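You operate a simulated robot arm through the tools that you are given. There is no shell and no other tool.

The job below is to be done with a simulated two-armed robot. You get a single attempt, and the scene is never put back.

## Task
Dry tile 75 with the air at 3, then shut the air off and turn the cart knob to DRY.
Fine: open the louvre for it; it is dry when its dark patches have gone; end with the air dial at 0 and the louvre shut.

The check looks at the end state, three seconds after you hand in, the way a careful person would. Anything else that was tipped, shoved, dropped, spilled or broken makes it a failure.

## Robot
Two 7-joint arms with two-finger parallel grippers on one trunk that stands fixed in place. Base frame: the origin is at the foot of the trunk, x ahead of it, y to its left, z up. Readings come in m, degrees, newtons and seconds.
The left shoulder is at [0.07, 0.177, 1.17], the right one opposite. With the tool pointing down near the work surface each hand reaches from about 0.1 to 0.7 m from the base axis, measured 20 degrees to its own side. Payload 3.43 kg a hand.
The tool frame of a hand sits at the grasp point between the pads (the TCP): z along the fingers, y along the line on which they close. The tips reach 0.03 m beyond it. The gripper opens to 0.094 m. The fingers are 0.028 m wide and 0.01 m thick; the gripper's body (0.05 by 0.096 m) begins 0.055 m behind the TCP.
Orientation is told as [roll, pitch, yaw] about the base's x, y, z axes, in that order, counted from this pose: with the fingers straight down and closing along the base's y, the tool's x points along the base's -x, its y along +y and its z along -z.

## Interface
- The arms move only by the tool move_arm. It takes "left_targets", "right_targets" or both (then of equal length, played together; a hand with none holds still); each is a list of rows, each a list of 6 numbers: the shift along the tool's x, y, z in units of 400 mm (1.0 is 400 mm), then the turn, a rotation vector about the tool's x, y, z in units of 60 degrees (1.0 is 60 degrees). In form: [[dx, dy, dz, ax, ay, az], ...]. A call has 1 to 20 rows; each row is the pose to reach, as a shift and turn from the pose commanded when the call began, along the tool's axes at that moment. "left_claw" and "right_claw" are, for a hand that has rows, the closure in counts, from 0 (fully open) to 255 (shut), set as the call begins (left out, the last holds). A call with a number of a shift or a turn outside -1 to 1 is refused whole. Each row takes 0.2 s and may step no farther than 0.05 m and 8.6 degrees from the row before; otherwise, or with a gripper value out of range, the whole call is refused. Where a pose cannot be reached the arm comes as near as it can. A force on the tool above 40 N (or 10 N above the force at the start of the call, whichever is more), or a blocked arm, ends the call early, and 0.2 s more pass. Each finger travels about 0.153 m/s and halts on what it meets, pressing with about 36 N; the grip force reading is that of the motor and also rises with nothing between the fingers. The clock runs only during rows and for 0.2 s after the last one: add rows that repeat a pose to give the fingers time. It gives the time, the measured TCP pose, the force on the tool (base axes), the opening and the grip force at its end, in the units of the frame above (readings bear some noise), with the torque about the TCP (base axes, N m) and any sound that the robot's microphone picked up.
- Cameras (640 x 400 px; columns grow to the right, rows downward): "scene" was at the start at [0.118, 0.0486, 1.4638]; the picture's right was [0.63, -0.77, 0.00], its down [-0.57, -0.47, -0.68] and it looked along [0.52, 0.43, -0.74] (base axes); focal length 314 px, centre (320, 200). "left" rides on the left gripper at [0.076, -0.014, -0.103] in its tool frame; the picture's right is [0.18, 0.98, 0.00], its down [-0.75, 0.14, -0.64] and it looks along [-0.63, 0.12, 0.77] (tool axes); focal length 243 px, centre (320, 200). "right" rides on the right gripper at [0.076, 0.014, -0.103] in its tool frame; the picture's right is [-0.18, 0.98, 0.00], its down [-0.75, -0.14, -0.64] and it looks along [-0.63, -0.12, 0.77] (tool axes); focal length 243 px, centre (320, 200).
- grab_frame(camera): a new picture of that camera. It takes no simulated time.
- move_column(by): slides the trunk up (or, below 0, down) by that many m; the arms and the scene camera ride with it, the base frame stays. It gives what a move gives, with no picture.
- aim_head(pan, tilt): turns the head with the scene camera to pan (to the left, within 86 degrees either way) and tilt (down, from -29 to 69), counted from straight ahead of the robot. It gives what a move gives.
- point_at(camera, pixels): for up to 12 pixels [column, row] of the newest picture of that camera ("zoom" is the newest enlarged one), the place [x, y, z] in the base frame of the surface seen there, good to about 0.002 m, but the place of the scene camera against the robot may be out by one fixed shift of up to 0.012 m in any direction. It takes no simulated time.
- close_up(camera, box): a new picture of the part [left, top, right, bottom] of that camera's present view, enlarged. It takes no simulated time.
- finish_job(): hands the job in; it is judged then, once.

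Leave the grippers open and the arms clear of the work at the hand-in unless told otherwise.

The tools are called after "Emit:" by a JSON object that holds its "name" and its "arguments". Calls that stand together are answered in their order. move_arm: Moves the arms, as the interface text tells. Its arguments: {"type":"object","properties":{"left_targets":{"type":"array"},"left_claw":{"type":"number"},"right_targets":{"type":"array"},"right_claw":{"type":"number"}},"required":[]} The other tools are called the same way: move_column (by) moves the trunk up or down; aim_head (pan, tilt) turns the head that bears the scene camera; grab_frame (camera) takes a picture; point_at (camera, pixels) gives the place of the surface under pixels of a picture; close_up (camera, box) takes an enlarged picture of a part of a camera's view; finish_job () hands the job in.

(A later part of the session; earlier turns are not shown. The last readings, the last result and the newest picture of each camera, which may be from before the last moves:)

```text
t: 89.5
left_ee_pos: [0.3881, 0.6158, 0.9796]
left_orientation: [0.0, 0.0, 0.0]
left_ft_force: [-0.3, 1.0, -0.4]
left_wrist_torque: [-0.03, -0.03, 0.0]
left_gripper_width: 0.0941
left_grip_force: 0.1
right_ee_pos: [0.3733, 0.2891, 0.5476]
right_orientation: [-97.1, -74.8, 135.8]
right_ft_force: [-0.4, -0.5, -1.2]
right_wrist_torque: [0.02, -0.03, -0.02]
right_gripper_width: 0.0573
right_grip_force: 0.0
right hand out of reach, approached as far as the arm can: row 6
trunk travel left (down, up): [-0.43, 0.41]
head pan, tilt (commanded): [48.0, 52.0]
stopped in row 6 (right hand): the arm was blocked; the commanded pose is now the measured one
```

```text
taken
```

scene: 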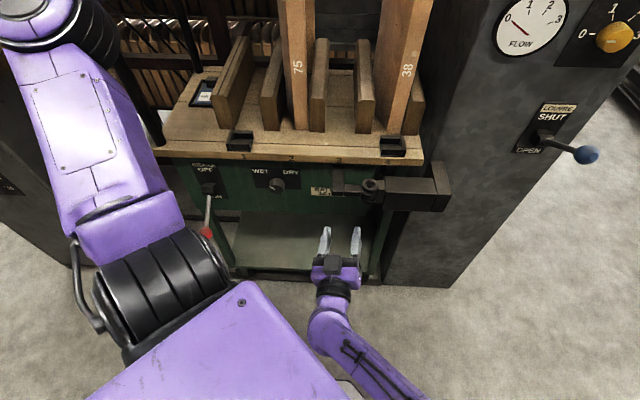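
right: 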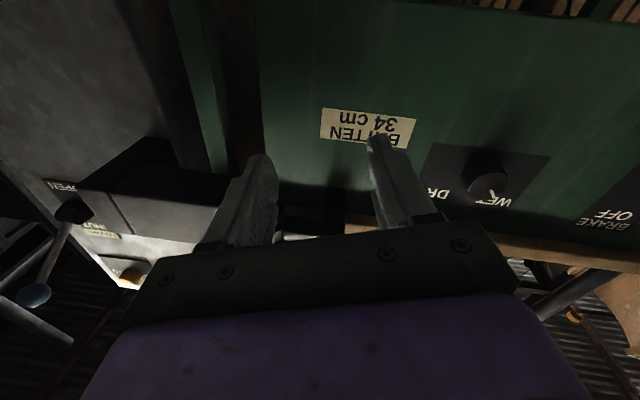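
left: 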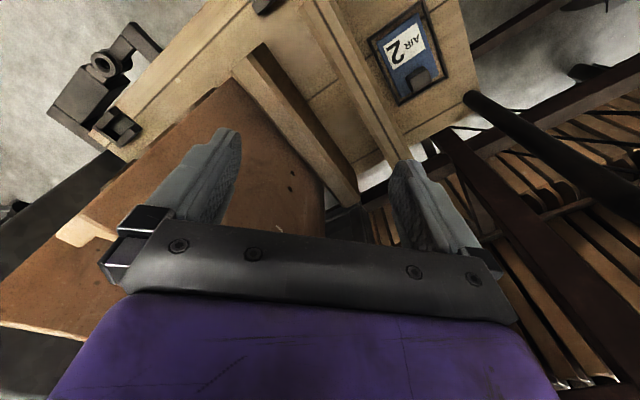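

The arm was blocked before reaching the knob. Reaching across my own trunk doesn't suit the right arm, and the tool force is near zero, so it touched nothing at the cart. The knob is straight ahead of the left shoulder, so I'll use the left hand for it. First I'll take the right hand back the way it came.

Emit:
{"name": "move_arm", "arguments": {"right_targets": [[0.006, -0.093, -0.03, 0, 0, 0], [0.012, -0.186, -0.05, 0, 0, 0], [0.018, -0.279, -0.07, 0, 0, 0], [0.024, -0.373, -0.09, 0, 0, 0], [0.03, -0.466, -0.11, 0, 0, 0], [0.036, -0.56, -0.12, 0, 0, 0], [0.0425, -0.653, -0.129, 0, 0, 0]]}}

Emit:
{"name": "grab_frame", "arguments": {"camera": "scene"}}

```text
t: 91.2
left_ee_pos: [0.3882, 0.6162, 0.9795]
left_orientation: [0.2, 0.0, -0.1]
left_ft_force: [-1.0, 0.6, -0.1]
left_wrist_torque: [0.01, -0.02, 0.0]
left_gripper_width: 0.094
left_grip_force: 0.1
right_ee_pos: [0.4875, 0.0605, 0.5982]
right_orientation: [-97.3, -75.3, 136.1]
right_ft_force: [0.1, 0.4, -0.3]
right_wrist_torque: [0.0, 0.01, 0.04]
right_gripper_width: 0.0573
right_grip_force: 0.0
trunk travel left (down, up): [-0.43, 0.41]
head pan, tilt (commanded): [48.0, 52.0]
```

```text
taken
```

scene: 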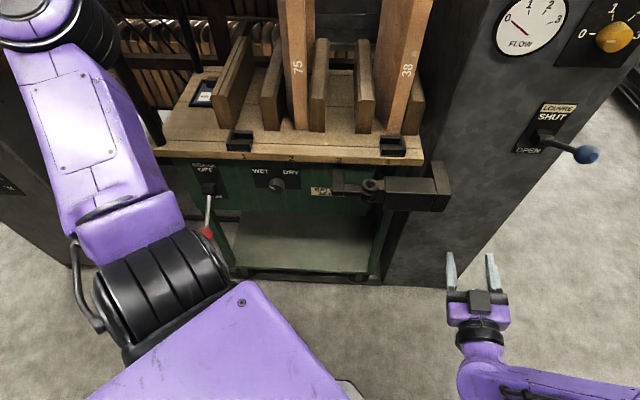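

Nothing on the cart or cabinet was disturbed. I'll move the right hand a bit further right and back so it stays out of the way.

Emit:
{"name": "move_arm", "arguments": {"right_targets": [[0.02, -0.078, -0.042, 0, 0, 0], [0.04, -0.155, -0.084, 0, 0, 0], [0.06, -0.232, -0.125, 0, 0, 0], [0.078, -0.31, -0.167, 0, 0, 0]]}}

Emit:
{"name": "move_column", "arguments": {"by": 0.2}}

Emit:
{"name": "grab_frame", "arguments": {"camera": "scene"}}

```text
t: 92.2
left_ee_pos: [0.3883, 0.6147, 0.9801]
left_orientation: [0.2, 0.0, -0.1]
left_ft_force: [0.0, 0.3, -0.2]
left_wrist_torque: [-0.01, -0.03, -0.01]
left_gripper_width: 0.094
left_grip_force: 0.0
right_ee_pos: [0.5171, -0.083, 0.5964]
right_orientation: [-97.4, -75.2, 136.3]
right_ft_force: [0.2, -0.1, 0.2]
right_wrist_torque: [-0.02, 0.0, 0.0]
right_gripper_width: 0.0572
right_grip_force: 0.1
trunk travel left (down, up): [-0.43, 0.41]
head pan, tilt (commanded): [48.0, 52.0]
```

```text
t: 94.3
left_ee_pos: [0.3886, 0.6147, 1.18]
left_orientation: [0.0, 0.0, -0.1]
left_ft_force: [-0.1, -0.3, -0.3]
left_wrist_torque: [0.01, 0.01, 0.01]
left_gripper_width: 0.0941
left_grip_force: 0.1
right_ee_pos: [0.5184, -0.0823, 0.7967]
right_orientation: [-97.2, -75.2, 136.2]
right_ft_force: [0.0, -0.1, 0.8]
right_wrist_torque: [0.0, 0.0, -0.02]
right_gripper_width: 0.0574
right_grip_force: 0.1
trunk travel left (down, up): [-0.63, 0.21]
head pan, tilt (commanded): [48.0, 52.0]
```

```text
taken
```

scene: 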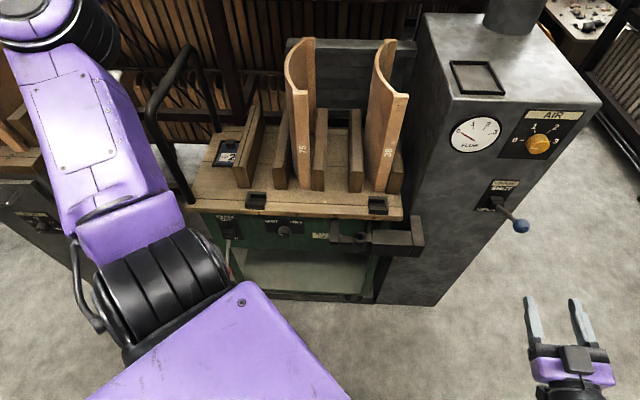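

Both hands are clear. Now I'll bring the left hand back off the cart at z=1.18, above the tile tops, to a spot in front of the knob while yawing it to 45°.

Emit:
{"name": "move_arm", "arguments": {"left_targets": [[0.04, -0.076, 0, 0, 0, -0.107], [0.081, -0.151, 0, 0, 0, -0.214], [0.121, -0.227, 0, 0, 0, -0.321], [0.161, -0.303, 0, 0, 0, -0.429], [0.202, -0.379, 0, 0, 0, -0.536], [0.242, -0.454, 0, 0, 0, -0.643], [0.2825, -0.53, 0, 0, 0, -0.75]]}}

Emit:
{"name": "grab_frame", "arguments": {"camera": "scene"}}

Emit:
{"name": "grab_frame", "arguments": {"camera": "left"}}

```text
t: 95.9
left_ee_pos: [0.4016, 0.4098, 1.1746]
left_orientation: [0.1, 0.0, 44.7]
left_ft_force: [0.5, 0.2, 0.1]
left_wrist_torque: [-0.01, 0.01, 0.03]
left_gripper_width: 0.0942
left_grip_force: 0.0
left hand out of reach, approached as far as the arm can: row 1, 2, 3, 4, 5, 6, 7
right_ee_pos: [0.5181, -0.0834, 0.7961]
right_orientation: [-97.2, -75.1, 136.2]
right_ft_force: [-0.3, -0.4, 0.1]
right_wrist_torque: [-0.03, -0.02, -0.03]
right_gripper_width: 0.0575
right_grip_force: 0.1
trunk travel left (down, up): [-0.63, 0.21]
head pan, tilt (commanded): [48.0, 52.0]
```

```text
taken
```

scene: 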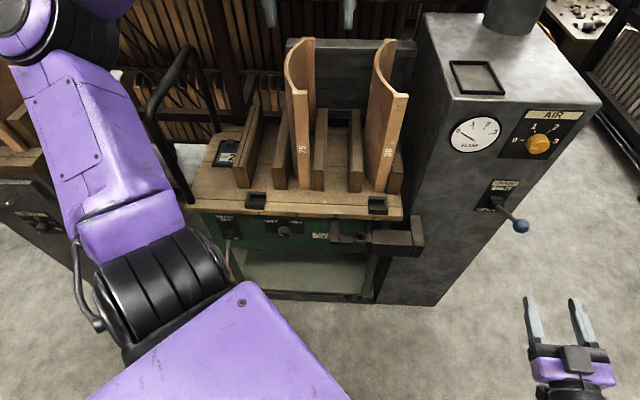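

```text
taken
```

left: 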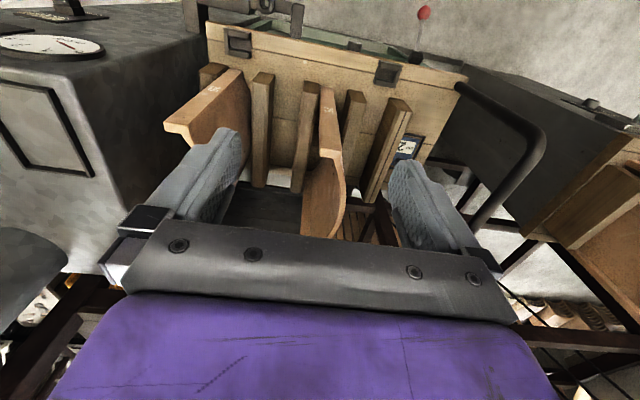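

The hand is at u≈0.574, s≈-0.006, over the cart's front edge and well above it at z=1.175. It can't retreat further while pointing down at this height, so I'll pitch the tool toward horizontal first.

Emit:
{"name": "move_arm", "arguments": {"left_targets": [[0, 0, 0, 0, -0.12, 0], [0, 0, 0, 0, -0.24, 0], [0, 0, 0, 0, -0.36, 0], [0, 0, 0, 0, -0.48, 0], [0, 0, 0, 0, -0.6, 0], [0, 0, 0, 0, -0.72, 0], [0, 0, 0, 0, -0.84, 0], [0, 0, 0, 0, -0.96, 0]]}}

Emit:
{"name": "grab_frame", "arguments": {"camera": "scene"}}

```text
t: 97.7
left_ee_pos: [0.4041, 0.4155, 1.1691]
left_orientation: [2.8, -57.7, 41.9]
left_ft_force: [0.3, 0.5, -0.4]
left_wrist_torque: [0.0, -0.01, 0.0]
left_gripper_width: 0.0941
left_grip_force: 0.1
left hand out of reach, approached as far as the arm can: row 1, 2, 3, 4, 5, 6, 7, 8
right_ee_pos: [0.518, -0.0831, 0.7959]
right_orientation: [-97.4, -75.2, 136.3]
right_ft_force: [0.5, 0.3, -0.4]
right_wrist_torque: [-0.01, -0.03, -0.03]
right_gripper_width: 0.0571
right_grip_force: 0.0
trunk travel left (down, up): [-0.63, 0.21]
head pan, tilt (commanded): [48.0, 52.0]
```

```text
taken
```

scene: 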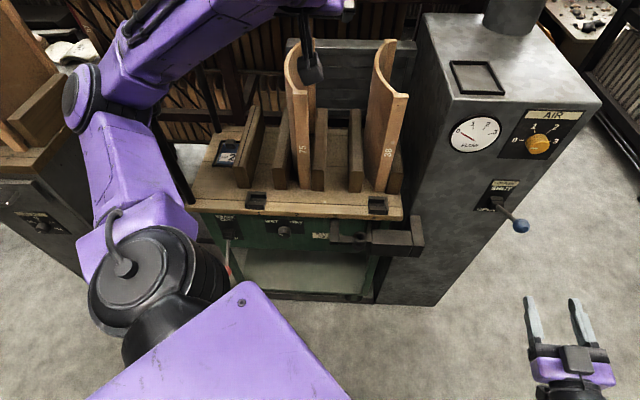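

It tracks, with pitch now -58° at the same spot. I'll finish the pitch to horizontal.

Emit:
{"name": "move_arm", "arguments": {"left_targets": [[0, 0, 0, 0, -0.11, 0], [0, 0, 0, 0, -0.22, 0], [0, 0, 0, 0, -0.33, 0], [0, 0, 0, 0, -0.44, 0], [0, 0, 0, 0, -0.538, 0]]}}

Emit:
{"name": "grab_frame", "arguments": {"camera": "scene"}}

Emit:
{"name": "grab_frame", "arguments": {"camera": "left"}}

```text
t: 98.9
left_ee_pos: [0.4147, 0.3741, 1.19]
left_orientation: [37.2, -89.6, 8.2]
left_ft_force: [-0.5, -0.9, -0.4]
left_wrist_torque: [0.03, 0.01, 0.02]
left_gripper_width: 0.0939
left_grip_force: 0.1
left hand out of reach, approached as far as the arm can: row 2, 3, 4, 5
right_ee_pos: [0.5178, -0.0838, 0.7966]
right_orientation: [-97.3, -75.2, 136.3]
right_ft_force: [0.2, -0.3, -0.6]
right_wrist_torque: [-0.01, 0.01, -0.05]
right_gripper_width: 0.0574
right_grip_force: 0.0
trunk travel left (down, up): [-0.63, 0.21]
head pan, tilt (commanded): [48.0, 52.0]
```

```text
taken
```

scene: 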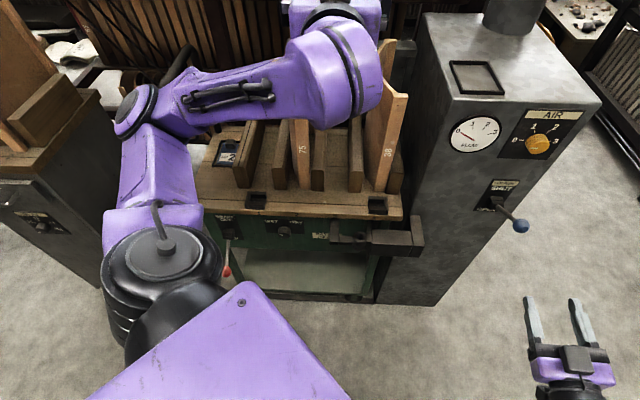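

```text
taken
```

left: 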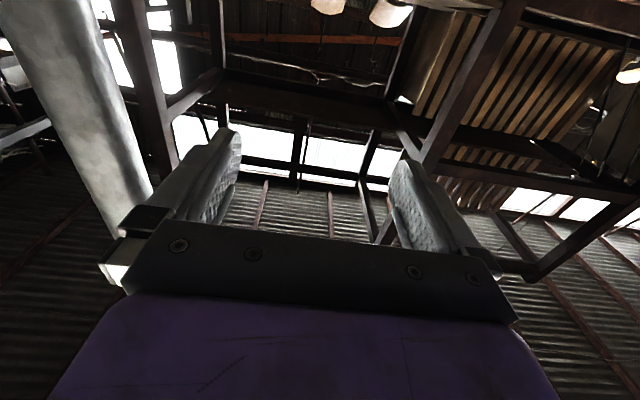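

The left tool is now horizontal along n at u≈0.558, s≈0.029, z=1.19. I'll draw back and shift left toward the knob's line at this height, then descend in stages.

Emit:
{"name": "move_arm", "arguments": {"left_targets": [[0.02, 0.06, -0.055, 0, 0, 0], [0.06, 0.12, -0.11, 0, 0, 0], [0.12, 0.18, -0.165, 0, 0, 0], [0.2, 0.24, -0.2, 0, 0, 0], [0.28, 0.297, -0.22, 0, 0, 0], [0.36, 0.297, -0.22, 0, 0, 0]]}}

Emit:
{"name": "grab_frame", "arguments": {"camera": "scene"}}

```text
t: 100.3
left_ee_pos: [0.4371, 0.3636, 1.1495]
left_orientation: [29.6, -89.3, 16.2]
left_ft_force: [-0.1, -0.6, -0.1]
left_wrist_torque: [0.02, -0.04, 0.02]
left_gripper_width: 0.0942
left_grip_force: 0.1
left hand out of reach, approached as far as the arm can: row 1, 2, 3, 4, 5, 6
right_ee_pos: [0.5194, -0.0818, 0.7949]
right_orientation: [-96.9, -75.3, 135.8]
right_ft_force: [0.9, 0.9, 0.2]
right_wrist_torque: [0.02, -0.01, 0.02]
right_gripper_width: 0.0573
right_grip_force: 0.0
trunk travel left (down, up): [-0.63, 0.21]
head pan, tilt (commanded): [48.0, 52.0]
```

```text
taken
```

scene: 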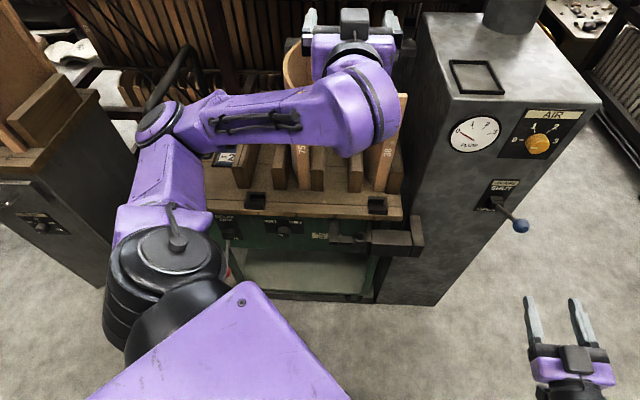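

The wrist can't come closer to the shoulder at this height, so I'll change the approach. I'll point the tool down again, raise the trunk so the hand works well below the shoulder, descend in front of the cart, and pitch up only at the knob's level. First I'll pitch back down by 60°.

Emit:
{"name": "move_arm", "arguments": {"left_targets": [[0, 0, 0, 0, 0.12, 0], [0, 0, 0, 0, 0.24, 0], [0, 0, 0, 0, 0.36, 0], [0, 0, 0, 0, 0.48, 0], [0, 0, 0, 0, 0.6, 0], [0, 0, 0, 0, 0.72, 0], [0, 0, 0, 0, 0.84, 0], [0, 0, 0, 0, 0.96, 0]]}}

Emit:
{"name": "move_column", "arguments": {"by": 0.2}}

Emit:
{"name": "grab_frame", "arguments": {"camera": "scene"}}

```text
t: 102.1
left_ee_pos: [0.4645, 0.4223, 1.1541]
left_orientation: [0.2, -32.3, 44.4]
left_ft_force: [0.1, 0.1, 0.2]
left_wrist_torque: [-0.02, 0.0, -0.02]
left_gripper_width: 0.0941
left_grip_force: 0.1
left hand out of reach, approached as far as the arm can: row 1, 2, 3, 4, 5, 6, 7, 8
right_ee_pos: [0.517, -0.0825, 0.797]
right_orientation: [-97.5, -75.2, 136.5]
right_ft_force: [0.0, 0.0, 1.1]
right_wrist_torque: [0.0, 0.05, -0.02]
right_gripper_width: 0.0571
right_grip_force: 0.0
trunk travel left (down, up): [-0.63, 0.21]
head pan, tilt (commanded): [48.0, 52.0]
```

```text
t: 104.3
left_ee_pos: [0.4658, 0.4216, 1.3547]
left_orientation: [0.3, -32.2, 44.4]
left_ft_force: [0.1, 0.1, 0.5]
left_wrist_torque: [-0.01, -0.03, -0.01]
left_gripper_width: 0.0942
left_grip_force: 0.1
right_ee_pos: [0.5184, -0.0825, 0.9971]
right_orientation: [-97.4, -75.2, 136.2]
right_ft_force: [0.9, 0.4, -0.8]
right_wrist_torque: [-0.04, -0.04, 0.01]
right_gripper_width: 0.0572
right_grip_force: 0.1
trunk travel left (down, up): [-0.83, 0.01]
head pan, tilt (commanded): [48.0, 52.0]
```

```text
taken
```

scene: 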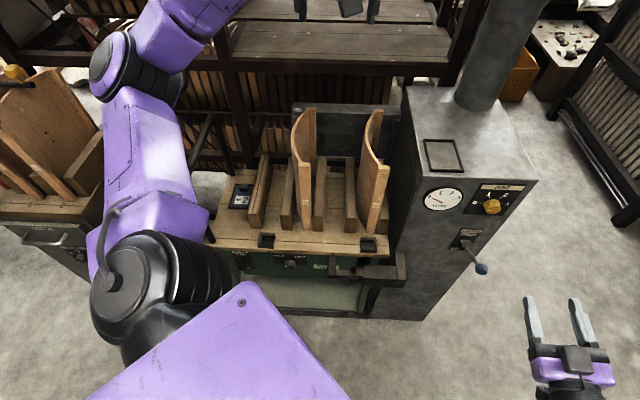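

The trunk is up and everything on the cart is still in place. Now I'll bring the left hand down to z≈1.15 and point it straight down just in front of the tiles, at u≈0.56, s≈-0.04.

Emit:
{"name": "move_arm", "arguments": {"left_targets": [[0.068, 0.029, 0.055, 0, 0.09, 0], [0.136, 0.058, 0.111, 0, 0.18, 0], [0.204, 0.087, 0.166, 0, 0.27, 0], [0.272, 0.117, 0.222, 0, 0.36, 0], [0.34, 0.146, 0.277, 0, 0.45, 0], [0.409, 0.175, 0.333, 0, 0.537, 0]]}}

Emit:
{"name": "grab_frame", "arguments": {"camera": "scene"}}

```text
t: 105.7
left_ee_pos: [0.4233, 0.4445, 1.2042]
left_orientation: [0.4, -0.1, 44.3]
left_ft_force: [-0.8, 0.6, -0.5]
left_wrist_torque: [0.01, 0.03, 0.0]
left_gripper_width: 0.0941
left_grip_force: 0.1
left hand out of reach, approached as far as the arm can: row 1, 2, 3, 4, 5, 6
right_ee_pos: [0.517, -0.0835, 0.998]
right_orientation: [-97.3, -75.2, 136.2]
right_ft_force: [0.6, 1.0, -0.4]
right_wrist_torque: [0.02, 0.02, 0.02]
right_gripper_width: 0.0571
right_grip_force: 0.1
trunk travel left (down, up): [-0.83, 0.01]
head pan, tilt (commanded): [48.0, 52.0]
```

```text
taken
```

scene: 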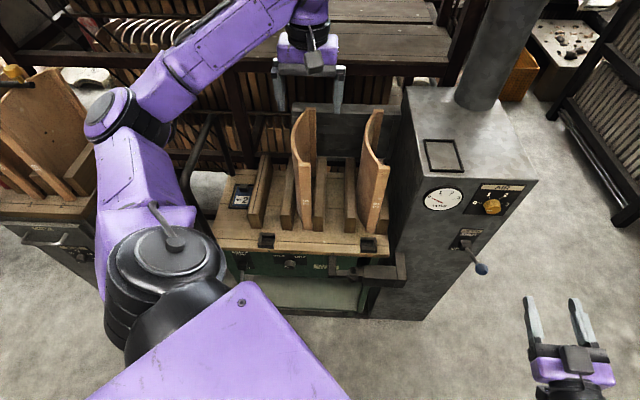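

The hand points down at u≈0.61, z=1.20. I'll retreat toward me while descending, to about u≈0.54, z≈1.05.

Emit:
{"name": "move_arm", "arguments": {"left_targets": [[0.04, 0.02, 0.06, 0, 0, 0], [0.08, 0.05, 0.12, 0, 0, 0], [0.12, 0.08, 0.19, 0, 0, 0], [0.155, 0.11, 0.26, 0, 0, 0], [0.19, 0.14, 0.33, 0, 0, 0], [0.2, 0.15, 0.4, 0, 0, 0]]}}

Emit:
{"name": "grab_frame", "arguments": {"camera": "scene"}}

```text
t: 107.1
left_ee_pos: [0.4244, 0.4443, 1.2047]
left_orientation: [0.3, -0.1, 44.4]
left_ft_force: [-0.1, 0.9, 0.1]
left_wrist_torque: [0.0, -0.03, 0.01]
left_gripper_width: 0.0941
left_grip_force: 0.0
left hand out of reach, approached as far as the arm can: row 1, 2, 3, 4, 5, 6
right_ee_pos: [0.5193, -0.0829, 0.9972]
right_orientation: [-97.5, -75.2, 136.3]
right_ft_force: [-0.5, -0.2, -0.7]
right_wrist_torque: [0.04, 0.02, -0.02]
right_gripper_width: 0.0569
right_grip_force: 0.0
trunk travel left (down, up): [-0.83, 0.01]
head pan, tilt (commanded): [48.0, 52.0]
```

```text
taken
```

scene: 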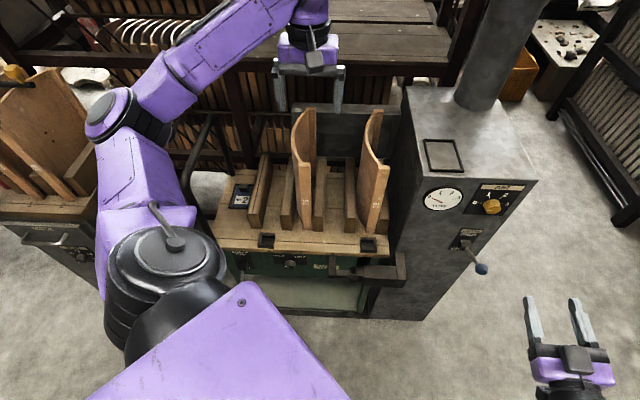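

The hand didn't move, so a joint is probably at its limit with this yaw. I'll turn the yaw back toward 0° in place and see whether it frees up.

Emit:
{"name": "move_arm", "arguments": {"left_targets": [[0, 0, 0, 0, 0, 0.12], [0, 0, 0, 0, 0, 0.24], [0, 0, 0, 0, 0, 0.36], [0, 0, 0, 0, 0, 0.48], [0, 0, 0, 0, 0, 0.6], [0, 0, 0, 0, 0, 0.74]]}}

Emit:
{"name": "move_arm", "arguments": {"left_targets": [[0.04, 0, 0.05, 0, 0, 0], [0.06, 0, 0.1, 0, 0, 0], [0.08, 0, 0.15, 0, 0, 0]]}}

Emit:
{"name": "grab_frame", "arguments": {"camera": "scene"}}

```text
t: 108.5
left_ee_pos: [0.426, 0.4376, 1.204]
left_orientation: [0.3, 0.0, -0.1]
left_ft_force: [0.2, 0.5, 0.2]
left_wrist_torque: [0.02, 0.01, 0.03]
left_gripper_width: 0.094
left_grip_force: 0.0
right_ee_pos: [0.5181, -0.083, 0.9971]
right_orientation: [-97.4, -75.2, 136.3]
right_ft_force: [0.8, -0.9, 0.6]
right_wrist_torque: [0.01, 0.05, 0.03]
right_gripper_width: 0.0574
right_grip_force: 0.0
trunk travel left (down, up): [-0.83, 0.01]
head pan, tilt (commanded): [48.0, 52.0]
```

```text
t: 109.3
left_ee_pos: [0.3929, 0.4389, 1.145]
left_orientation: [0.2, 0.0, 0.0]
left_ft_force: [0.1, 0.0, 0.7]
left_wrist_torque: [0.01, -0.02, -0.02]
left_gripper_width: 0.0938
left_grip_force: 0.0
right_ee_pos: [0.5187, -0.083, 0.9977]
right_orientation: [-97.3, -75.2, 136.2]
right_ft_force: [0.6, 0.7, 0.4]
right_wrist_torque: [-0.01, 0.01, -0.01]
right_gripper_width: 0.057
right_grip_force: 0.1
trunk travel left (down, up): [-0.83, 0.01]
head pan, tilt (commanded): [48.0, 52.0]
```

```text
taken
```

scene: 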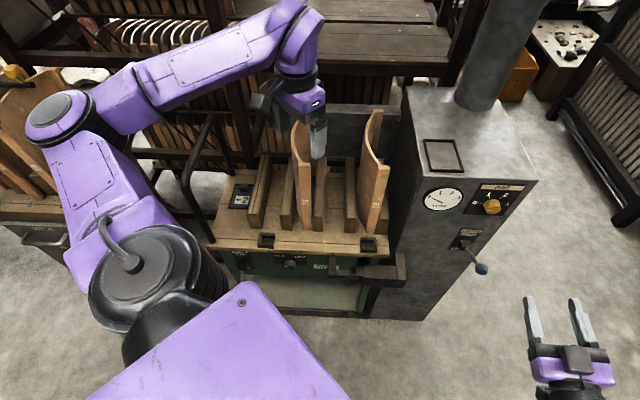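

With yaw 0° the arm moves freely again, exactly as commanded. Now I'll retreat to a spot in front of the cart (u≈0.45, s≈-0.09) and descend to z≈0.80, tool down.

Emit:
{"name": "move_arm", "arguments": {"left_targets": [[0.086, -0.036, 0, 0, 0, 0], [0.172, -0.071, 0, 0, 0, 0], [0.258, -0.107, 0, 0, 0, 0], [0.345, -0.1425, 0, 0, 0, 0], [0.345, -0.1425, 0.11, 0, 0, 0], [0.345, -0.1425, 0.22, 0, 0, 0], [0.345, -0.1425, 0.33, 0, 0, 0], [0.345, -0.1425, 0.44, 0, 0, 0], [0.345, -0.1425, 0.55, 0, 0, 0], [0.345, -0.1425, 0.66, 0, 0, 0], [0.345, -0.1425, 0.77, 0, 0, 0], [0.345, -0.1425, 0.8625, 0, 0, 0]]}}

Emit:
{"name": "grab_frame", "arguments": {"camera": "scene"}}

Emit:
{"name": "grab_frame", "arguments": {"camera": "left"}}

```text
t: 111.9
left_ee_pos: [0.2523, 0.383, 0.8029]
left_orientation: [0.2, 0.1, 0.0]
left_ft_force: [-0.1, 0.9, 0.3]
left_wrist_torque: [0.01, 0.0, -0.01]
left_gripper_width: 0.094
left_grip_force: 0.0
left hand out of reach, approached as far as the arm can: row 4, 5, 6, 7, 8
right_ee_pos: [0.5195, -0.0828, 0.9971]
right_orientation: [-97.4, -75.2, 136.3]
right_ft_force: [0.4, 0.0, 0.4]
right_wrist_torque: [-0.03, 0.0, 0.01]
right_gripper_width: 0.0572
right_grip_force: 0.1
trunk travel left (down, up): [-0.83, 0.01]
head pan, tilt (commanded): [48.0, 52.0]
```

```text
taken
```

scene: 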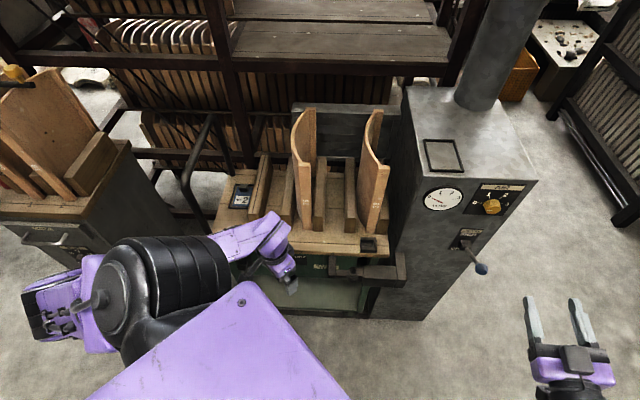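

```text
taken
```

left: 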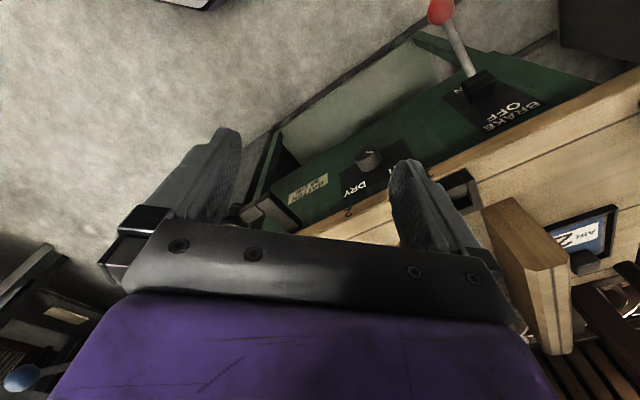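

The left hand is exactly where I wanted: u≈0.449, s≈-0.092, z=0.803, pointing down in front of the cart. Its camera sees the knob near (368,158). Now I'll yaw it +45° to face the cart.

Emit:
{"name": "move_arm", "arguments": {"left_targets": [[0, 0, 0, 0, 0, -0.125], [0, 0, 0, 0, 0, -0.25], [0, 0, 0, 0, 0, -0.375], [0, 0, 0, 0, 0, -0.5], [0, 0, 0, 0, 0, -0.625], [0, 0, 0, 0, 0, -0.75]]}}

Emit:
{"name": "grab_frame", "arguments": {"camera": "left"}}

```text
t: 113.3
left_ee_pos: [0.3059, 0.4681, 0.8812]
left_orientation: [0.9, 1.5, 44.1]
left_ft_force: [0.0, 0.7, 0.0]
left_wrist_torque: [0.0, -0.06, 0.03]
left_gripper_width: 0.094
left_grip_force: 0.0
left hand out of reach, approached as far as the arm can: row 3, 4, 5, 6
right_ee_pos: [0.518, -0.0828, 0.9957]
right_orientation: [-97.3, -75.2, 136.2]
right_ft_force: [0.6, 0.1, -0.9]
right_wrist_torque: [0.0, 0.02, 0.03]
right_gripper_width: 0.0573
right_grip_force: 0.1
trunk travel left (down, up): [-0.83, 0.01]
head pan, tilt (commanded): [48.0, 52.0]
```

```text
taken
```

left: 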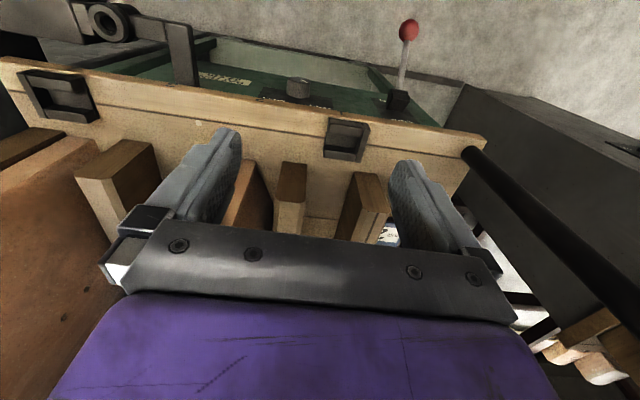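

It turned, but to keep the yaw the hand drifted toward the tiles (u≈0.547, z=0.88) without touching anything. Yaw 45° with the tool down isn't available here. I'll return to yaw 0° in front of the cart and try pitching first, then turning.

Emit:
{"name": "move_arm", "arguments": {"left_targets": [[0.05, -0.01, 0.025, 0, 0, 0.12], [0.1, -0.02, 0.05, 0, 0, 0.24], [0.15, -0.03, 0.075, 0, 0, 0.36], [0.2, -0.04, 0.1, 0, 0, 0.48], [0.25, -0.05, 0.125, 0, 0, 0.6], [0.27, -0.06, 0.15, 0, 0, 0.735]]}}

Emit:
{"name": "move_arm", "arguments": {"left_targets": [[0, 0, 0, 0, -0.1, 0], [0, 0, 0, 0, -0.2, 0], [0, 0, 0, 0, -0.3, 0], [0, 0, 0, 0, -0.4, 0], [0, 0, 0, 0, -0.5, 0]]}}

```text
t: 114.7
left_ee_pos: [0.2461, 0.3763, 0.8202]
left_orientation: [0.2, 0.0, 0.8]
left_ft_force: [0.9, -0.3, 0.4]
left_wrist_torque: [0.0, 0.0, -0.01]
left_gripper_width: 0.0942
left_grip_force: 0.0
left hand out of reach, approached as far as the arm can: row 1
right_ee_pos: [0.5185, -0.0827, 0.997]
right_orientation: [-97.3, -75.1, 136.1]
right_ft_force: [0.4, -0.4, -0.5]
right_wrist_torque: [-0.03, 0.01, -0.03]
right_gripper_width: 0.0573
right_grip_force: 0.0
trunk travel left (down, up): [-0.83, 0.01]
head pan, tilt (commanded): [48.0, 52.0]
```

```text
t: 115.9
left_ee_pos: [0.2606, 0.4162, 0.8215]
left_orientation: [-0.8, -29.6, 0.1]
left_ft_force: [-0.1, 0.2, 0.2]
left_wrist_torque: [-0.01, 0.01, 0.02]
left_gripper_width: 0.094
left_grip_force: 0.1
left hand out of reach, approached as far as the arm can: row 3, 4, 5
right_ee_pos: [0.5185, -0.083, 0.9969]
right_orientation: [-97.4, -75.2, 136.3]
right_ft_force: [-1.0, 0.8, -0.9]
right_wrist_torque: [0.02, -0.03, -0.01]
right_gripper_width: 0.0573
right_grip_force: 0.1
trunk travel left (down, up): [-0.83, 0.01]
head pan, tilt (commanded): [48.0, 52.0]
```

At this short distance the pitched wrist is too close to the shoulder. Lower down there should be more room. I'll drop to z≈0.72 with the same pitch and see if it tracks.

Emit:
{"name": "move_arm", "arguments": {"left_targets": [[0.05, -0.035, 0.068, 0, 0, 0], [0.1, -0.07, 0.136, 0, 0, 0], [0.154, -0.104, 0.204, 0, 0, 0]]}}

Emit:
{"name": "move_arm", "arguments": {"left_targets": [[0, 0, 0, 0, -0.1, 0], [0, 0, 0, 0, -0.2, 0], [0, 0, 0, 0, -0.3, 0], [0, 0, 0, 0, -0.4, 0]]}}

```text
t: 116.7
left_ee_pos: [0.2531, 0.4182, 0.7197]
left_orientation: [-1.1, -29.7, 0.3]
left_ft_force: [0.7, 0.0, -0.5]
left_wrist_torque: [0.02, -0.01, -0.01]
left_gripper_width: 0.0937
left_grip_force: 0.1
left hand out of reach, approached as far as the arm can: row 1, 2, 3
right_ee_pos: [0.5169, -0.0834, 0.997]
right_orientation: [-97.3, -75.3, 136.2]
right_ft_force: [-0.2, -0.5, -0.1]
right_wrist_torque: [-0.01, -0.02, -0.01]
right_gripper_width: 0.0574
right_grip_force: 0.1
trunk travel left (down, up): [-0.83, 0.01]
head pan, tilt (commanded): [48.0, 52.0]
```

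```text
t: 117.7
left_ee_pos: [0.2551, 0.4202, 0.7194]
left_orientation: [0.4, -53.9, 0.7]
left_ft_force: [0.5, -0.4, 0.1]
left_wrist_torque: [-0.04, 0.02, 0.04]
left_gripper_width: 0.094
left_grip_force: 0.1
left hand out of reach, approached as far as the arm can: row 1, 2, 3
right_ee_pos: [0.5181, -0.0827, 0.9974]
right_orientation: [-97.0, -75.1, 136.2]
right_ft_force: [0.0, 0.3, 0.1]
right_wrist_torque: [0.03, -0.01, -0.02]
right_gripper_width: 0.0574
right_grip_force: 0.0
trunk travel left (down, up): [-0.83, 0.01]
head pan, tilt (commanded): [48.0, 52.0]
```

It tracks better lower down, with pitch -54° and little drift. I'll continue the pitch to horizontal.

Emit:
{"name": "move_arm", "arguments": {"left_targets": [[0, 0, 0, 0, -0.12, 0], [0, 0, 0, 0, -0.24, 0], [0, 0, 0, 0, -0.36, 0], [0, 0, 0, 0, -0.48, 0], [0, 0, 0, 0, -0.6, 0]]}}

Emit:
{"name": "grab_frame", "arguments": {"camera": "scene"}}

Emit:
{"name": "grab_frame", "arguments": {"camera": "left"}}

```text
t: 118.9
left_ee_pos: [0.2555, 0.4206, 0.7208]
left_orientation: [0.4, -64.8, 0.6]
left_ft_force: [0.0, 0.1, -0.2]
left_wrist_torque: [0.02, 0.01, 0.0]
left_gripper_width: 0.0942
left_grip_force: 0.2
left hand out of reach, approached as far as the arm can: row 2, 3, 4, 5
right_ee_pos: [0.5177, -0.0842, 0.9969]
right_orientation: [-97.4, -75.2, 136.3]
right_ft_force: [0.6, 0.5, 0.0]
right_wrist_torque: [0.01, 0.02, 0.0]
right_gripper_width: 0.0571
right_grip_force: 0.0
trunk travel left (down, up): [-0.83, 0.01]
head pan, tilt (commanded): [48.0, 52.0]
```

```text
taken
```

scene: 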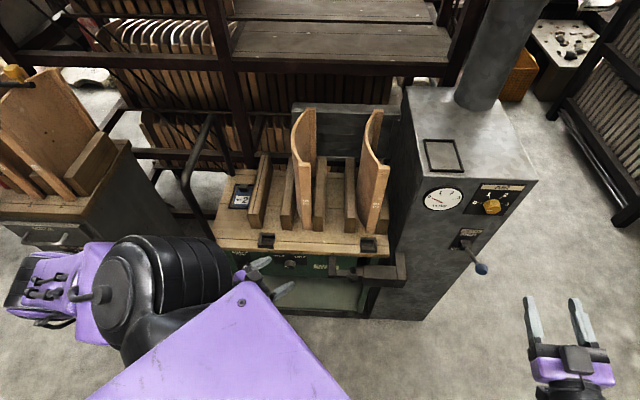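

```text
taken
```

left: 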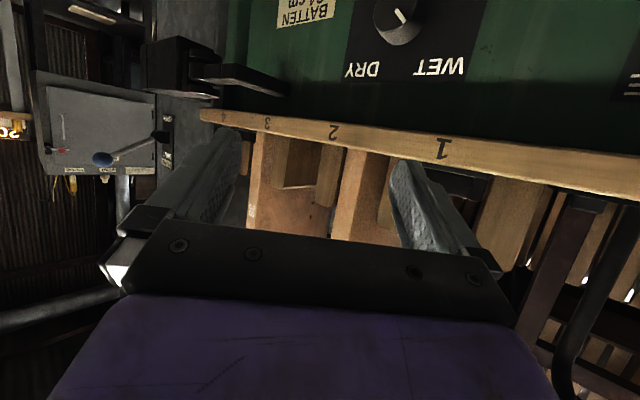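

The pitch stops at about -65° here, with the hand at u≈0.478, s≈-0.117, z=0.72, in front of the table edge. Now I'll try turning it about the vertical toward n, 20° first.

Emit:
{"name": "move_arm", "arguments": {"left_targets": [[0, 0, 0, -0.1, 0, -0.047], [0, 0, 0, -0.2, 0, -0.095], [0, 0, 0, -0.302, 0, -0.142]]}}

```text
t: 119.7
left_ee_pos: [0.2559, 0.421, 0.7185]
left_orientation: [0.6, -64.8, 20.5]
left_ft_force: [0.0, -1.2, 0.6]
left_wrist_torque: [-0.02, 0.01, -0.03]
left_gripper_width: 0.0939
left_grip_force: 0.1
right_ee_pos: [0.5189, -0.0837, 0.9969]
right_orientation: [-97.4, -75.3, 136.3]
right_ft_force: [0.7, 0.6, -0.5]
right_wrist_torque: [0.0, 0.02, 0.02]
right_gripper_width: 0.0575
right_grip_force: 0.1
trunk travel left (down, up): [-0.83, 0.01]
head pan, tilt (commanded): [48.0, 52.0]
```

That worked exactly with no drift. I'll turn the remaining 25°.

Emit:
{"name": "move_arm", "arguments": {"left_targets": [[0, 0, 0, -0.1, 0, -0.047], [0, 0, 0, -0.2, 0, -0.094], [0, 0, 0, -0.3, 0, -0.141], [0, 0, 0, -0.37, 0, -0.174]]}}

Emit:
{"name": "grab_frame", "arguments": {"camera": "left"}}

```text
t: 120.7
left_ee_pos: [0.2541, 0.4201, 0.7211]
left_orientation: [0.5, -64.9, 45.0]
left_ft_force: [-0.5, 0.6, -0.5]
left_wrist_torque: [-0.02, 0.01, 0.01]
left_gripper_width: 0.094
left_grip_force: 0.1
right_ee_pos: [0.5183, -0.0834, 0.9975]
right_orientation: [-97.4, -75.2, 136.3]
right_ft_force: [0.3, 0.0, 0.7]
right_wrist_torque: [0.01, 0.02, 0.01]
right_gripper_width: 0.057
right_grip_force: 0.0
trunk travel left (down, up): [-0.83, 0.01]
head pan, tilt (commanded): [48.0, 52.0]
```

```text
taken
```

left: 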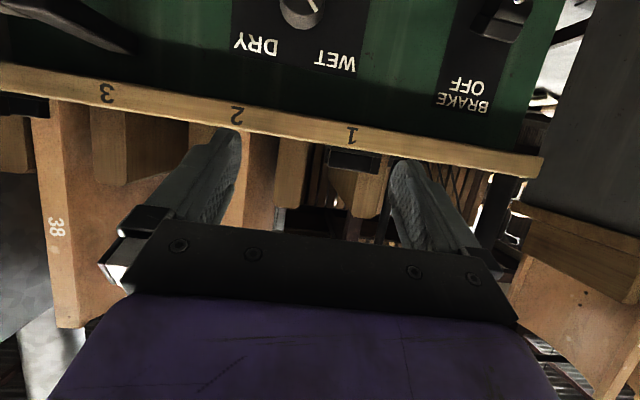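

Now the hand faces the cart squarely, yaw 45° and pitch -65°, with no drift. I'll pitch the last 25° to horizontal.

Emit:
{"name": "move_arm", "arguments": {"left_targets": [[0, 0, 0, 0, -0.105, 0], [0, 0, 0, 0, -0.21, 0], [0, 0, 0, 0, -0.315, 0], [0, 0, 0, 0, -0.418, 0]]}}

Emit:
{"name": "grab_frame", "arguments": {"camera": "left"}}

Emit:
{"name": "grab_frame", "arguments": {"camera": "scene"}}

```text
t: 121.7
left_ee_pos: [0.2621, 0.4231, 0.7376]
left_orientation: [64.4, -89.6, -18.8]
left_ft_force: [1.0, 0.1, 0.6]
left_wrist_torque: [-0.02, 0.03, -0.03]
left_gripper_width: 0.094
left_grip_force: 0.0
left hand out of reach, approached as far as the arm can: row 4
right_ee_pos: [0.5181, -0.0834, 0.9962]
right_orientation: [-97.4, -75.2, 136.3]
right_ft_force: [0.6, -0.7, 0.4]
right_wrist_torque: [-0.02, -0.03, -0.05]
right_gripper_width: 0.0572
right_grip_force: 0.0
trunk travel left (down, up): [-0.83, 0.01]
head pan, tilt (commanded): [48.0, 52.0]
```

```text
taken
```

left: 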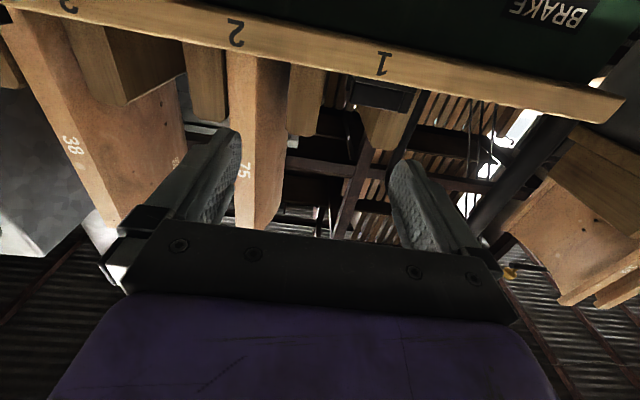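

```text
taken
```

scene: 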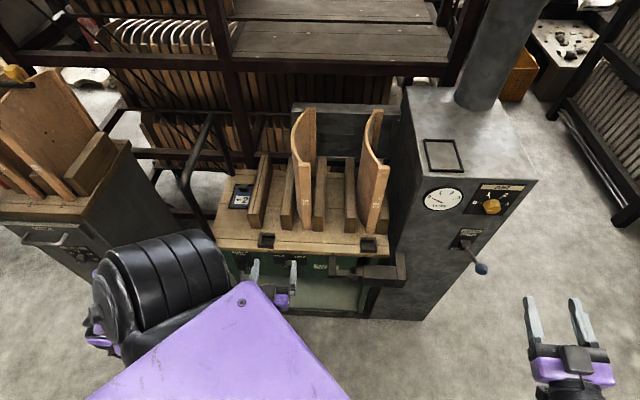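

The left tool is now horizontal facing the cart, at u≈0.4845, s≈-0.114, z=0.738. Lowering the trunk about 0.14 m would bring it to the knob's height with the same arm posture. First I'll check where the elbow is relative to the brake lever and handle.

Emit:
{"name": "point_at", "arguments": {"camera": "scene", "pixels": [[92, 335], [100, 345], [120, 260], [110, 300], [283, 300], [270, 290], [256, 265], [293, 262], [282, 280], [190, 300]]}}

Emit:
{"name": "aim_head", "arguments": {"pan": 75, "tilt": 55}}

Emit:
{"name": "grab_frame", "arguments": {"camera": "scene"}}

```text
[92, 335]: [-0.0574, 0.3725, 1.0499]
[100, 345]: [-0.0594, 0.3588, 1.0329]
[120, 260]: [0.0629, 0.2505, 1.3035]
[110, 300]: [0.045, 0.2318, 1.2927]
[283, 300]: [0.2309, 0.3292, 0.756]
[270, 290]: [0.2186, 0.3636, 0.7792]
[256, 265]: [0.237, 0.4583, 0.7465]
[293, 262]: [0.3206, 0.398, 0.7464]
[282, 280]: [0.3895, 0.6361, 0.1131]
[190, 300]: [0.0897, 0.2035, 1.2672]
```

```text
t: 122.6
left_ee_pos: [0.2622, 0.4222, 0.7382]
left_orientation: [50.1, -89.5, -4.7]
left_ft_force: [0.5, 0.1, -0.3]
left_wrist_torque: [-0.04, 0.01, 0.02]
left_gripper_width: 0.0937
left_grip_force: 0.1
right_ee_pos: [0.5176, -0.0836, 0.9952]
right_orientation: [-97.5, -75.2, 136.3]
right_ft_force: [0.0, 0.5, 0.0]
right_wrist_torque: [-0.05, 0.02, 0.0]
right_gripper_width: 0.0575
right_grip_force: 0.1
trunk travel left (down, up): [-0.83, 0.01]
head pan, tilt (commanded): [75.0, 55.0]
```

```text
taken
```

scene: 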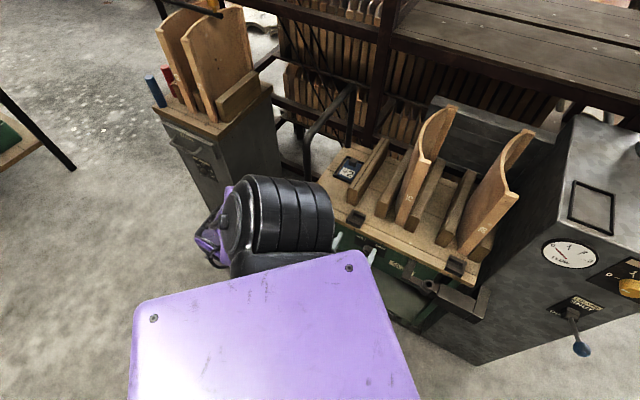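

The elbow is behind and to the left of my shoulder, well away from the cart and brake. I'll lower the trunk 0.14 m to bring the hand level with the knob.

Emit:
{"name": "move_column", "arguments": {"by": -0.14}}

Emit:
{"name": "grab_frame", "arguments": {"camera": "left"}}

Emit:
{"name": "aim_head", "arguments": {"pan": 48, "tilt": 52}}

Emit:
{"name": "grab_frame", "arguments": {"camera": "scene"}}

```text
t: 124.3
left_ee_pos: [0.2638, 0.4233, 0.5984]
left_orientation: [54.6, -89.6, -9.2]
left_ft_force: [-0.1, 0.0, 1.3]
left_wrist_torque: [0.02, 0.03, -0.01]
left_gripper_width: 0.0941
left_grip_force: 0.1
right_ee_pos: [0.5181, -0.0835, 0.8564]
right_orientation: [-97.4, -75.1, 136.3]
right_ft_force: [-0.1, 0.7, 0.2]
right_wrist_torque: [0.01, -0.01, 0.01]
right_gripper_width: 0.0572
right_grip_force: 0.2
trunk travel left (down, up): [-0.69, 0.15]
head pan, tilt (commanded): [75.0, 55.0]
```

```text
taken
```

left: 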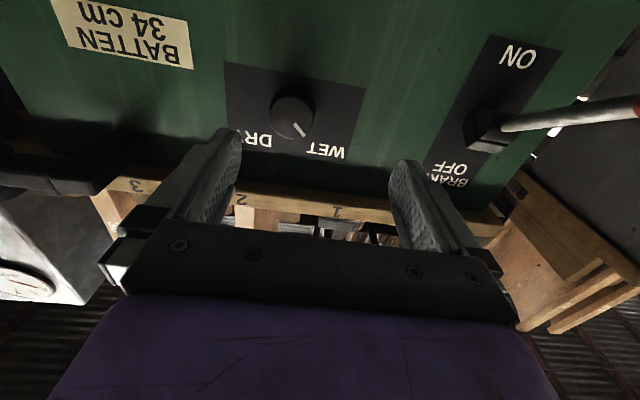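

```text
t: 125.2
left_ee_pos: [0.2622, 0.4232, 0.5986]
left_orientation: [53.6, -89.6, -8.2]
left_ft_force: [-0.3, -0.6, 0.1]
left_wrist_torque: [0.0, 0.02, 0.0]
left_gripper_width: 0.0937
left_grip_force: 0.0
right_ee_pos: [0.5181, -0.0825, 0.8569]
right_orientation: [-97.4, -75.2, 136.3]
right_ft_force: [0.0, 0.7, 0.7]
right_wrist_torque: [-0.02, 0.0, -0.01]
right_gripper_width: 0.0573
right_grip_force: 0.1
trunk travel left (down, up): [-0.69, 0.15]
head pan, tilt (commanded): [48.0, 52.0]
```

```text
taken
```

scene: 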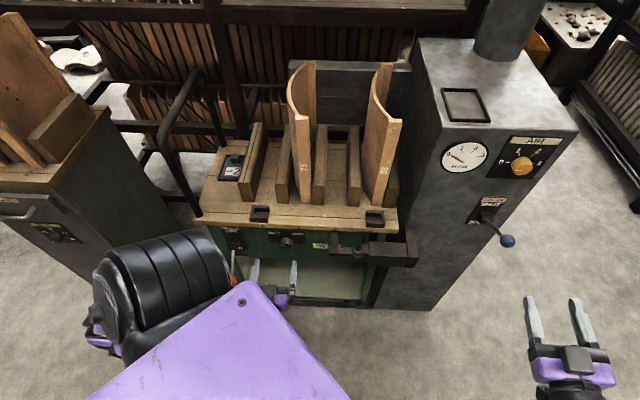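

The left camera now sees the knob at about (292,112) with the WET and DRY labels. I'll enlarge and measure it from here.

Emit:
{"name": "close_up", "arguments": {"camera": "left", "box": [220, 60, 380, 160]}}

Emit:
{"name": "point_at", "arguments": {"camera": "zoom", "pixels": [[290, 230], [215, 225], [350, 235], [285, 285], [280, 150], [400, 340], [170, 310], [450, 150], [60, 60], [310, 265], [240, 260], [330, 260]]}}

```text
4.00 times, centred on (300, 110) of left
```

zoom: 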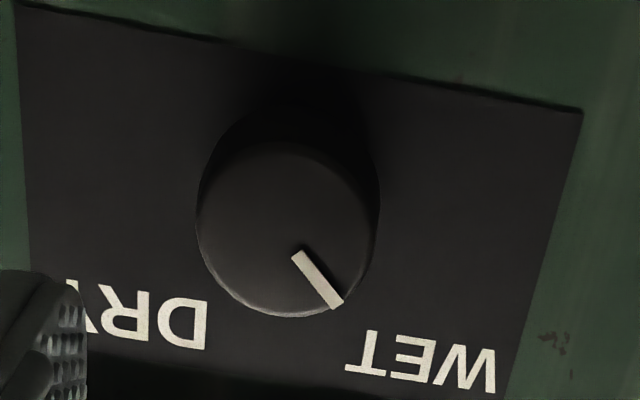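

```text
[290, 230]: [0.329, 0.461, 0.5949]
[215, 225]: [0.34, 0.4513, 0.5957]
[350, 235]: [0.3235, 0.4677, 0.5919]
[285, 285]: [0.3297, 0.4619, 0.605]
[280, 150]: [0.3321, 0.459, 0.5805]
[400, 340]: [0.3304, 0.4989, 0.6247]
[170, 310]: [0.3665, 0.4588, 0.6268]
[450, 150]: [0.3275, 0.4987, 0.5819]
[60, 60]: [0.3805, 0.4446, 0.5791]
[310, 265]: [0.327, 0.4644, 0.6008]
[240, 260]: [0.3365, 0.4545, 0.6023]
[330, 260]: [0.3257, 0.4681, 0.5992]
```

The knob's front is at u≈0.559, the plate at u≈0.584, its centre is at s≈-0.091, z≈0.595 and its diameter is about 29 mm. The marker points about 45 to 49° left of straight up (WET), so DRY is the mirror position, about 90° clockwise. I'll line up with the knob, set a narrower opening, and roll the hand -30° as a first test.

Emit:
{"name": "move_arm", "arguments": {"left_targets": [[0.004, -0.028, 0, 0, 0, 0], [0.009, -0.057, 0, 0, 0, 0], [0.009, -0.057, 0, 0, 0, -0.125], [0.009, -0.057, 0, 0, 0, -0.25], [0.009, -0.057, 0, 0, 0, -0.375], [0.009, -0.057, 0, 0, 0, -0.5]], "left_claw": 100}}

Emit:
{"name": "grab_frame", "arguments": {"camera": "left"}}

```text
t: 126.6
left_ee_pos: [0.3392, 0.4142, 0.6983]
left_orientation: [-85.2, -62.1, 131.1]
left_ft_force: [0.2, -0.4, 0.3]
left_wrist_torque: [-0.03, 0.02, -0.01]
left_gripper_width: 0.0573
left_grip_force: 0.0
left hand out of reach, approached as far as the arm can: row 3, 4, 5, 6
right_ee_pos: [0.5188, -0.082, 0.8579]
right_orientation: [-97.4, -75.2, 136.4]
right_ft_force: [0.3, -0.2, -0.9]
right_wrist_torque: [0.01, -0.01, -0.03]
right_gripper_width: 0.0572
right_grip_force: 0.0
trunk travel left (down, up): [-0.69, 0.15]
head pan, tilt (commanded): [48.0, 52.0]
```

```text
taken
```

left: 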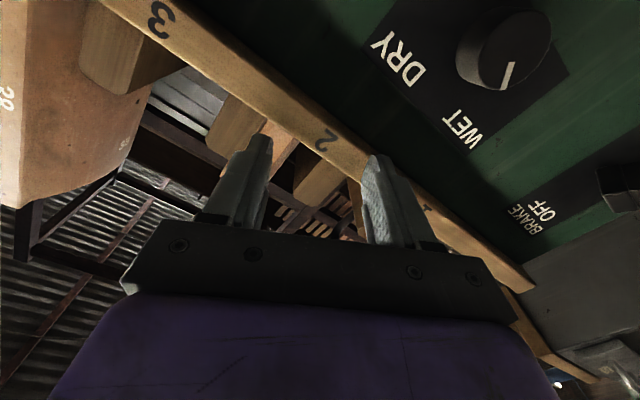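

Negative roll isn't available for this arm: the hand drifted up 0.1 m, touching nothing. I'll undo that, retreating first and then returning to roll 0° in front of the knob.

Emit:
{"name": "move_arm", "arguments": {"left_targets": [[0.03, 0.03, -0.1, 0, 0, 0.1], [0.08, 0.09, -0.109, 0, 0, 0.2], [0.13, 0.15, -0.109, 0, 0, 0.33], [0.188, 0.207, -0.109, 0, 0, 0.467]]}}

Emit:
{"name": "grab_frame", "arguments": {"camera": "left"}}

```text
t: 127.6
left_ee_pos: [0.2851, 0.4109, 0.5969]
left_orientation: [-69.0, -88.6, 114.5]
left_ft_force: [0.1, -0.3, -0.3]
left_wrist_torque: [0.0, 0.03, 0.0]
left_gripper_width: 0.0574
left_grip_force: 0.1
left hand out of reach, approached as far as the arm can: row 1, 2, 3, 4
right_ee_pos: [0.5184, -0.0826, 0.8571]
right_orientation: [-97.1, -75.3, 136.3]
right_ft_force: [0.4, -0.2, -0.2]
right_wrist_torque: [0.01, -0.02, -0.01]
right_gripper_width: 0.0572
right_grip_force: 0.0
trunk travel left (down, up): [-0.69, 0.15]
head pan, tilt (commanded): [48.0, 52.0]
```

```text
taken
```

left: 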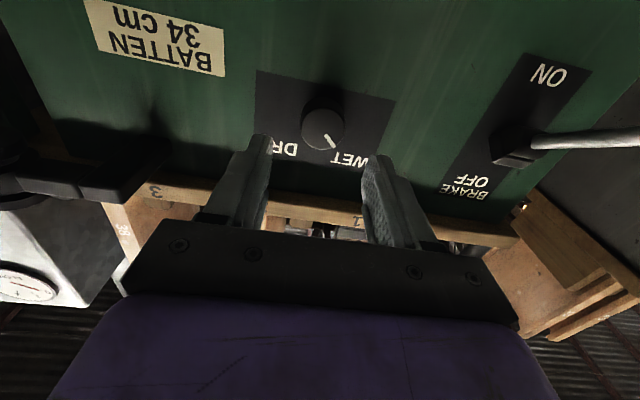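

Back in line: the knob is centred between the fingers and the hand is at u≈0.492, s≈-0.089, z=0.597. Now I'll test positive roll by 30°.

Emit:
{"name": "move_arm", "arguments": {"left_targets": [[0, 0, 0, 0, 0, 0.125], [0, 0, 0, 0, 0, 0.25], [0, 0, 0, 0, 0, 0.375], [0, 0, 0, 0, 0, 0.5]]}}

Emit:
{"name": "grab_frame", "arguments": {"camera": "left"}}

```text
t: 128.6
left_ee_pos: [0.2839, 0.4106, 0.5965]
left_orientation: [89.4, -61.5, -44.0]
left_ft_force: [0.0, -0.2, -0.5]
left_wrist_torque: [0.02, -0.02, 0.0]
left_gripper_width: 0.0574
left_grip_force: 0.1
right_ee_pos: [0.5176, -0.0828, 0.857]
right_orientation: [-97.4, -75.2, 136.3]
right_ft_force: [0.9, 0.0, -0.2]
right_wrist_torque: [-0.01, -0.03, 0.02]
right_gripper_width: 0.0571
right_grip_force: 0.1
trunk travel left (down, up): [-0.69, 0.15]
head pan, tilt (commanded): [48.0, 52.0]
```

```text
taken
```

left: 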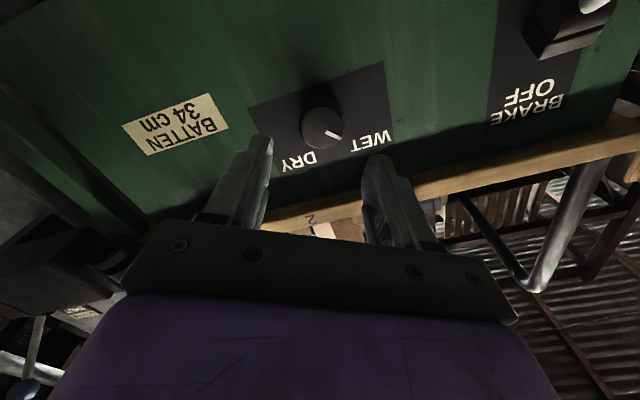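

Positive roll is exact. I'll test a further 60° to +90°; the camera side stays clear of the brake lever.

Emit:
{"name": "move_arm", "arguments": {"left_targets": [[0, 0, 0, 0, 0, 0.125], [0, 0, 0, 0, 0, 0.25], [0, 0, 0, 0, 0, 0.375], [0, 0, 0, 0, 0, 0.5], [0, 0, 0, 0, 0, 0.625], [0, 0, 0, 0, 0, 0.75], [0, 0, 0, 0, 0, 0.875], [0, 0, 0, 0, 0, 1.0]]}}

Emit:
{"name": "grab_frame", "arguments": {"camera": "left"}}

Emit:
{"name": "grab_frame", "arguments": {"camera": "scene"}}

```text
t: 130.4
left_ee_pos: [0.2833, 0.4104, 0.597]
left_orientation: [89.7, -1.6, -44.5]
left_ft_force: [-0.1, -0.8, -0.1]
left_wrist_torque: [0.0, -0.01, 0.0]
left_gripper_width: 0.0573
left_grip_force: 0.0
right_ee_pos: [0.5181, -0.0827, 0.8571]
right_orientation: [-97.4, -75.1, 136.4]
right_ft_force: [0.6, 0.3, 0.1]
right_wrist_torque: [0.03, 0.02, -0.02]
right_gripper_width: 0.057
right_grip_force: 0.0
trunk travel left (down, up): [-0.69, 0.15]
head pan, tilt (commanded): [48.0, 52.0]
```

```text
taken
```

left: 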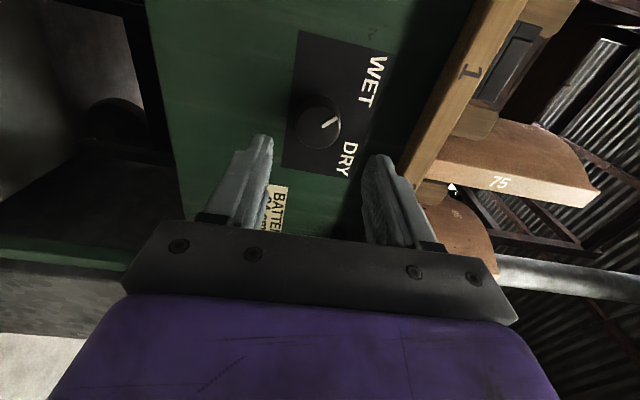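

```text
taken
```

scene: 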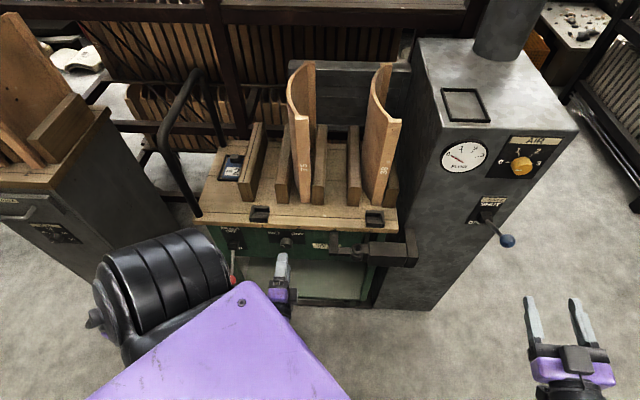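

Roll +90° is exact as well. One more test of +30° to learn the margin beyond it.

Emit:
{"name": "move_arm", "arguments": {"left_targets": [[0, 0, 0, 0, 0, 0.125], [0, 0, 0, 0, 0, 0.25], [0, 0, 0, 0, 0, 0.375], [0, 0, 0, 0, 0, 0.5]]}}

```text
t: 131.4
left_ee_pos: [0.2836, 0.4114, 0.5975]
left_orientation: [89.7, 28.5, -44.7]
left_ft_force: [0.0, 0.5, 0.6]
left_wrist_torque: [0.02, -0.01, -0.01]
left_gripper_width: 0.0572
left_grip_force: 0.0
right_ee_pos: [0.5173, -0.0832, 0.8579]
right_orientation: [-97.4, -75.2, 136.3]
right_ft_force: [-1.5, 0.2, -0.1]
right_wrist_torque: [-0.03, 0.0, 0.03]
right_gripper_width: 0.057
right_grip_force: 0.1
trunk travel left (down, up): [-0.69, 0.15]
head pan, tilt (commanded): [48.0, 52.0]
```

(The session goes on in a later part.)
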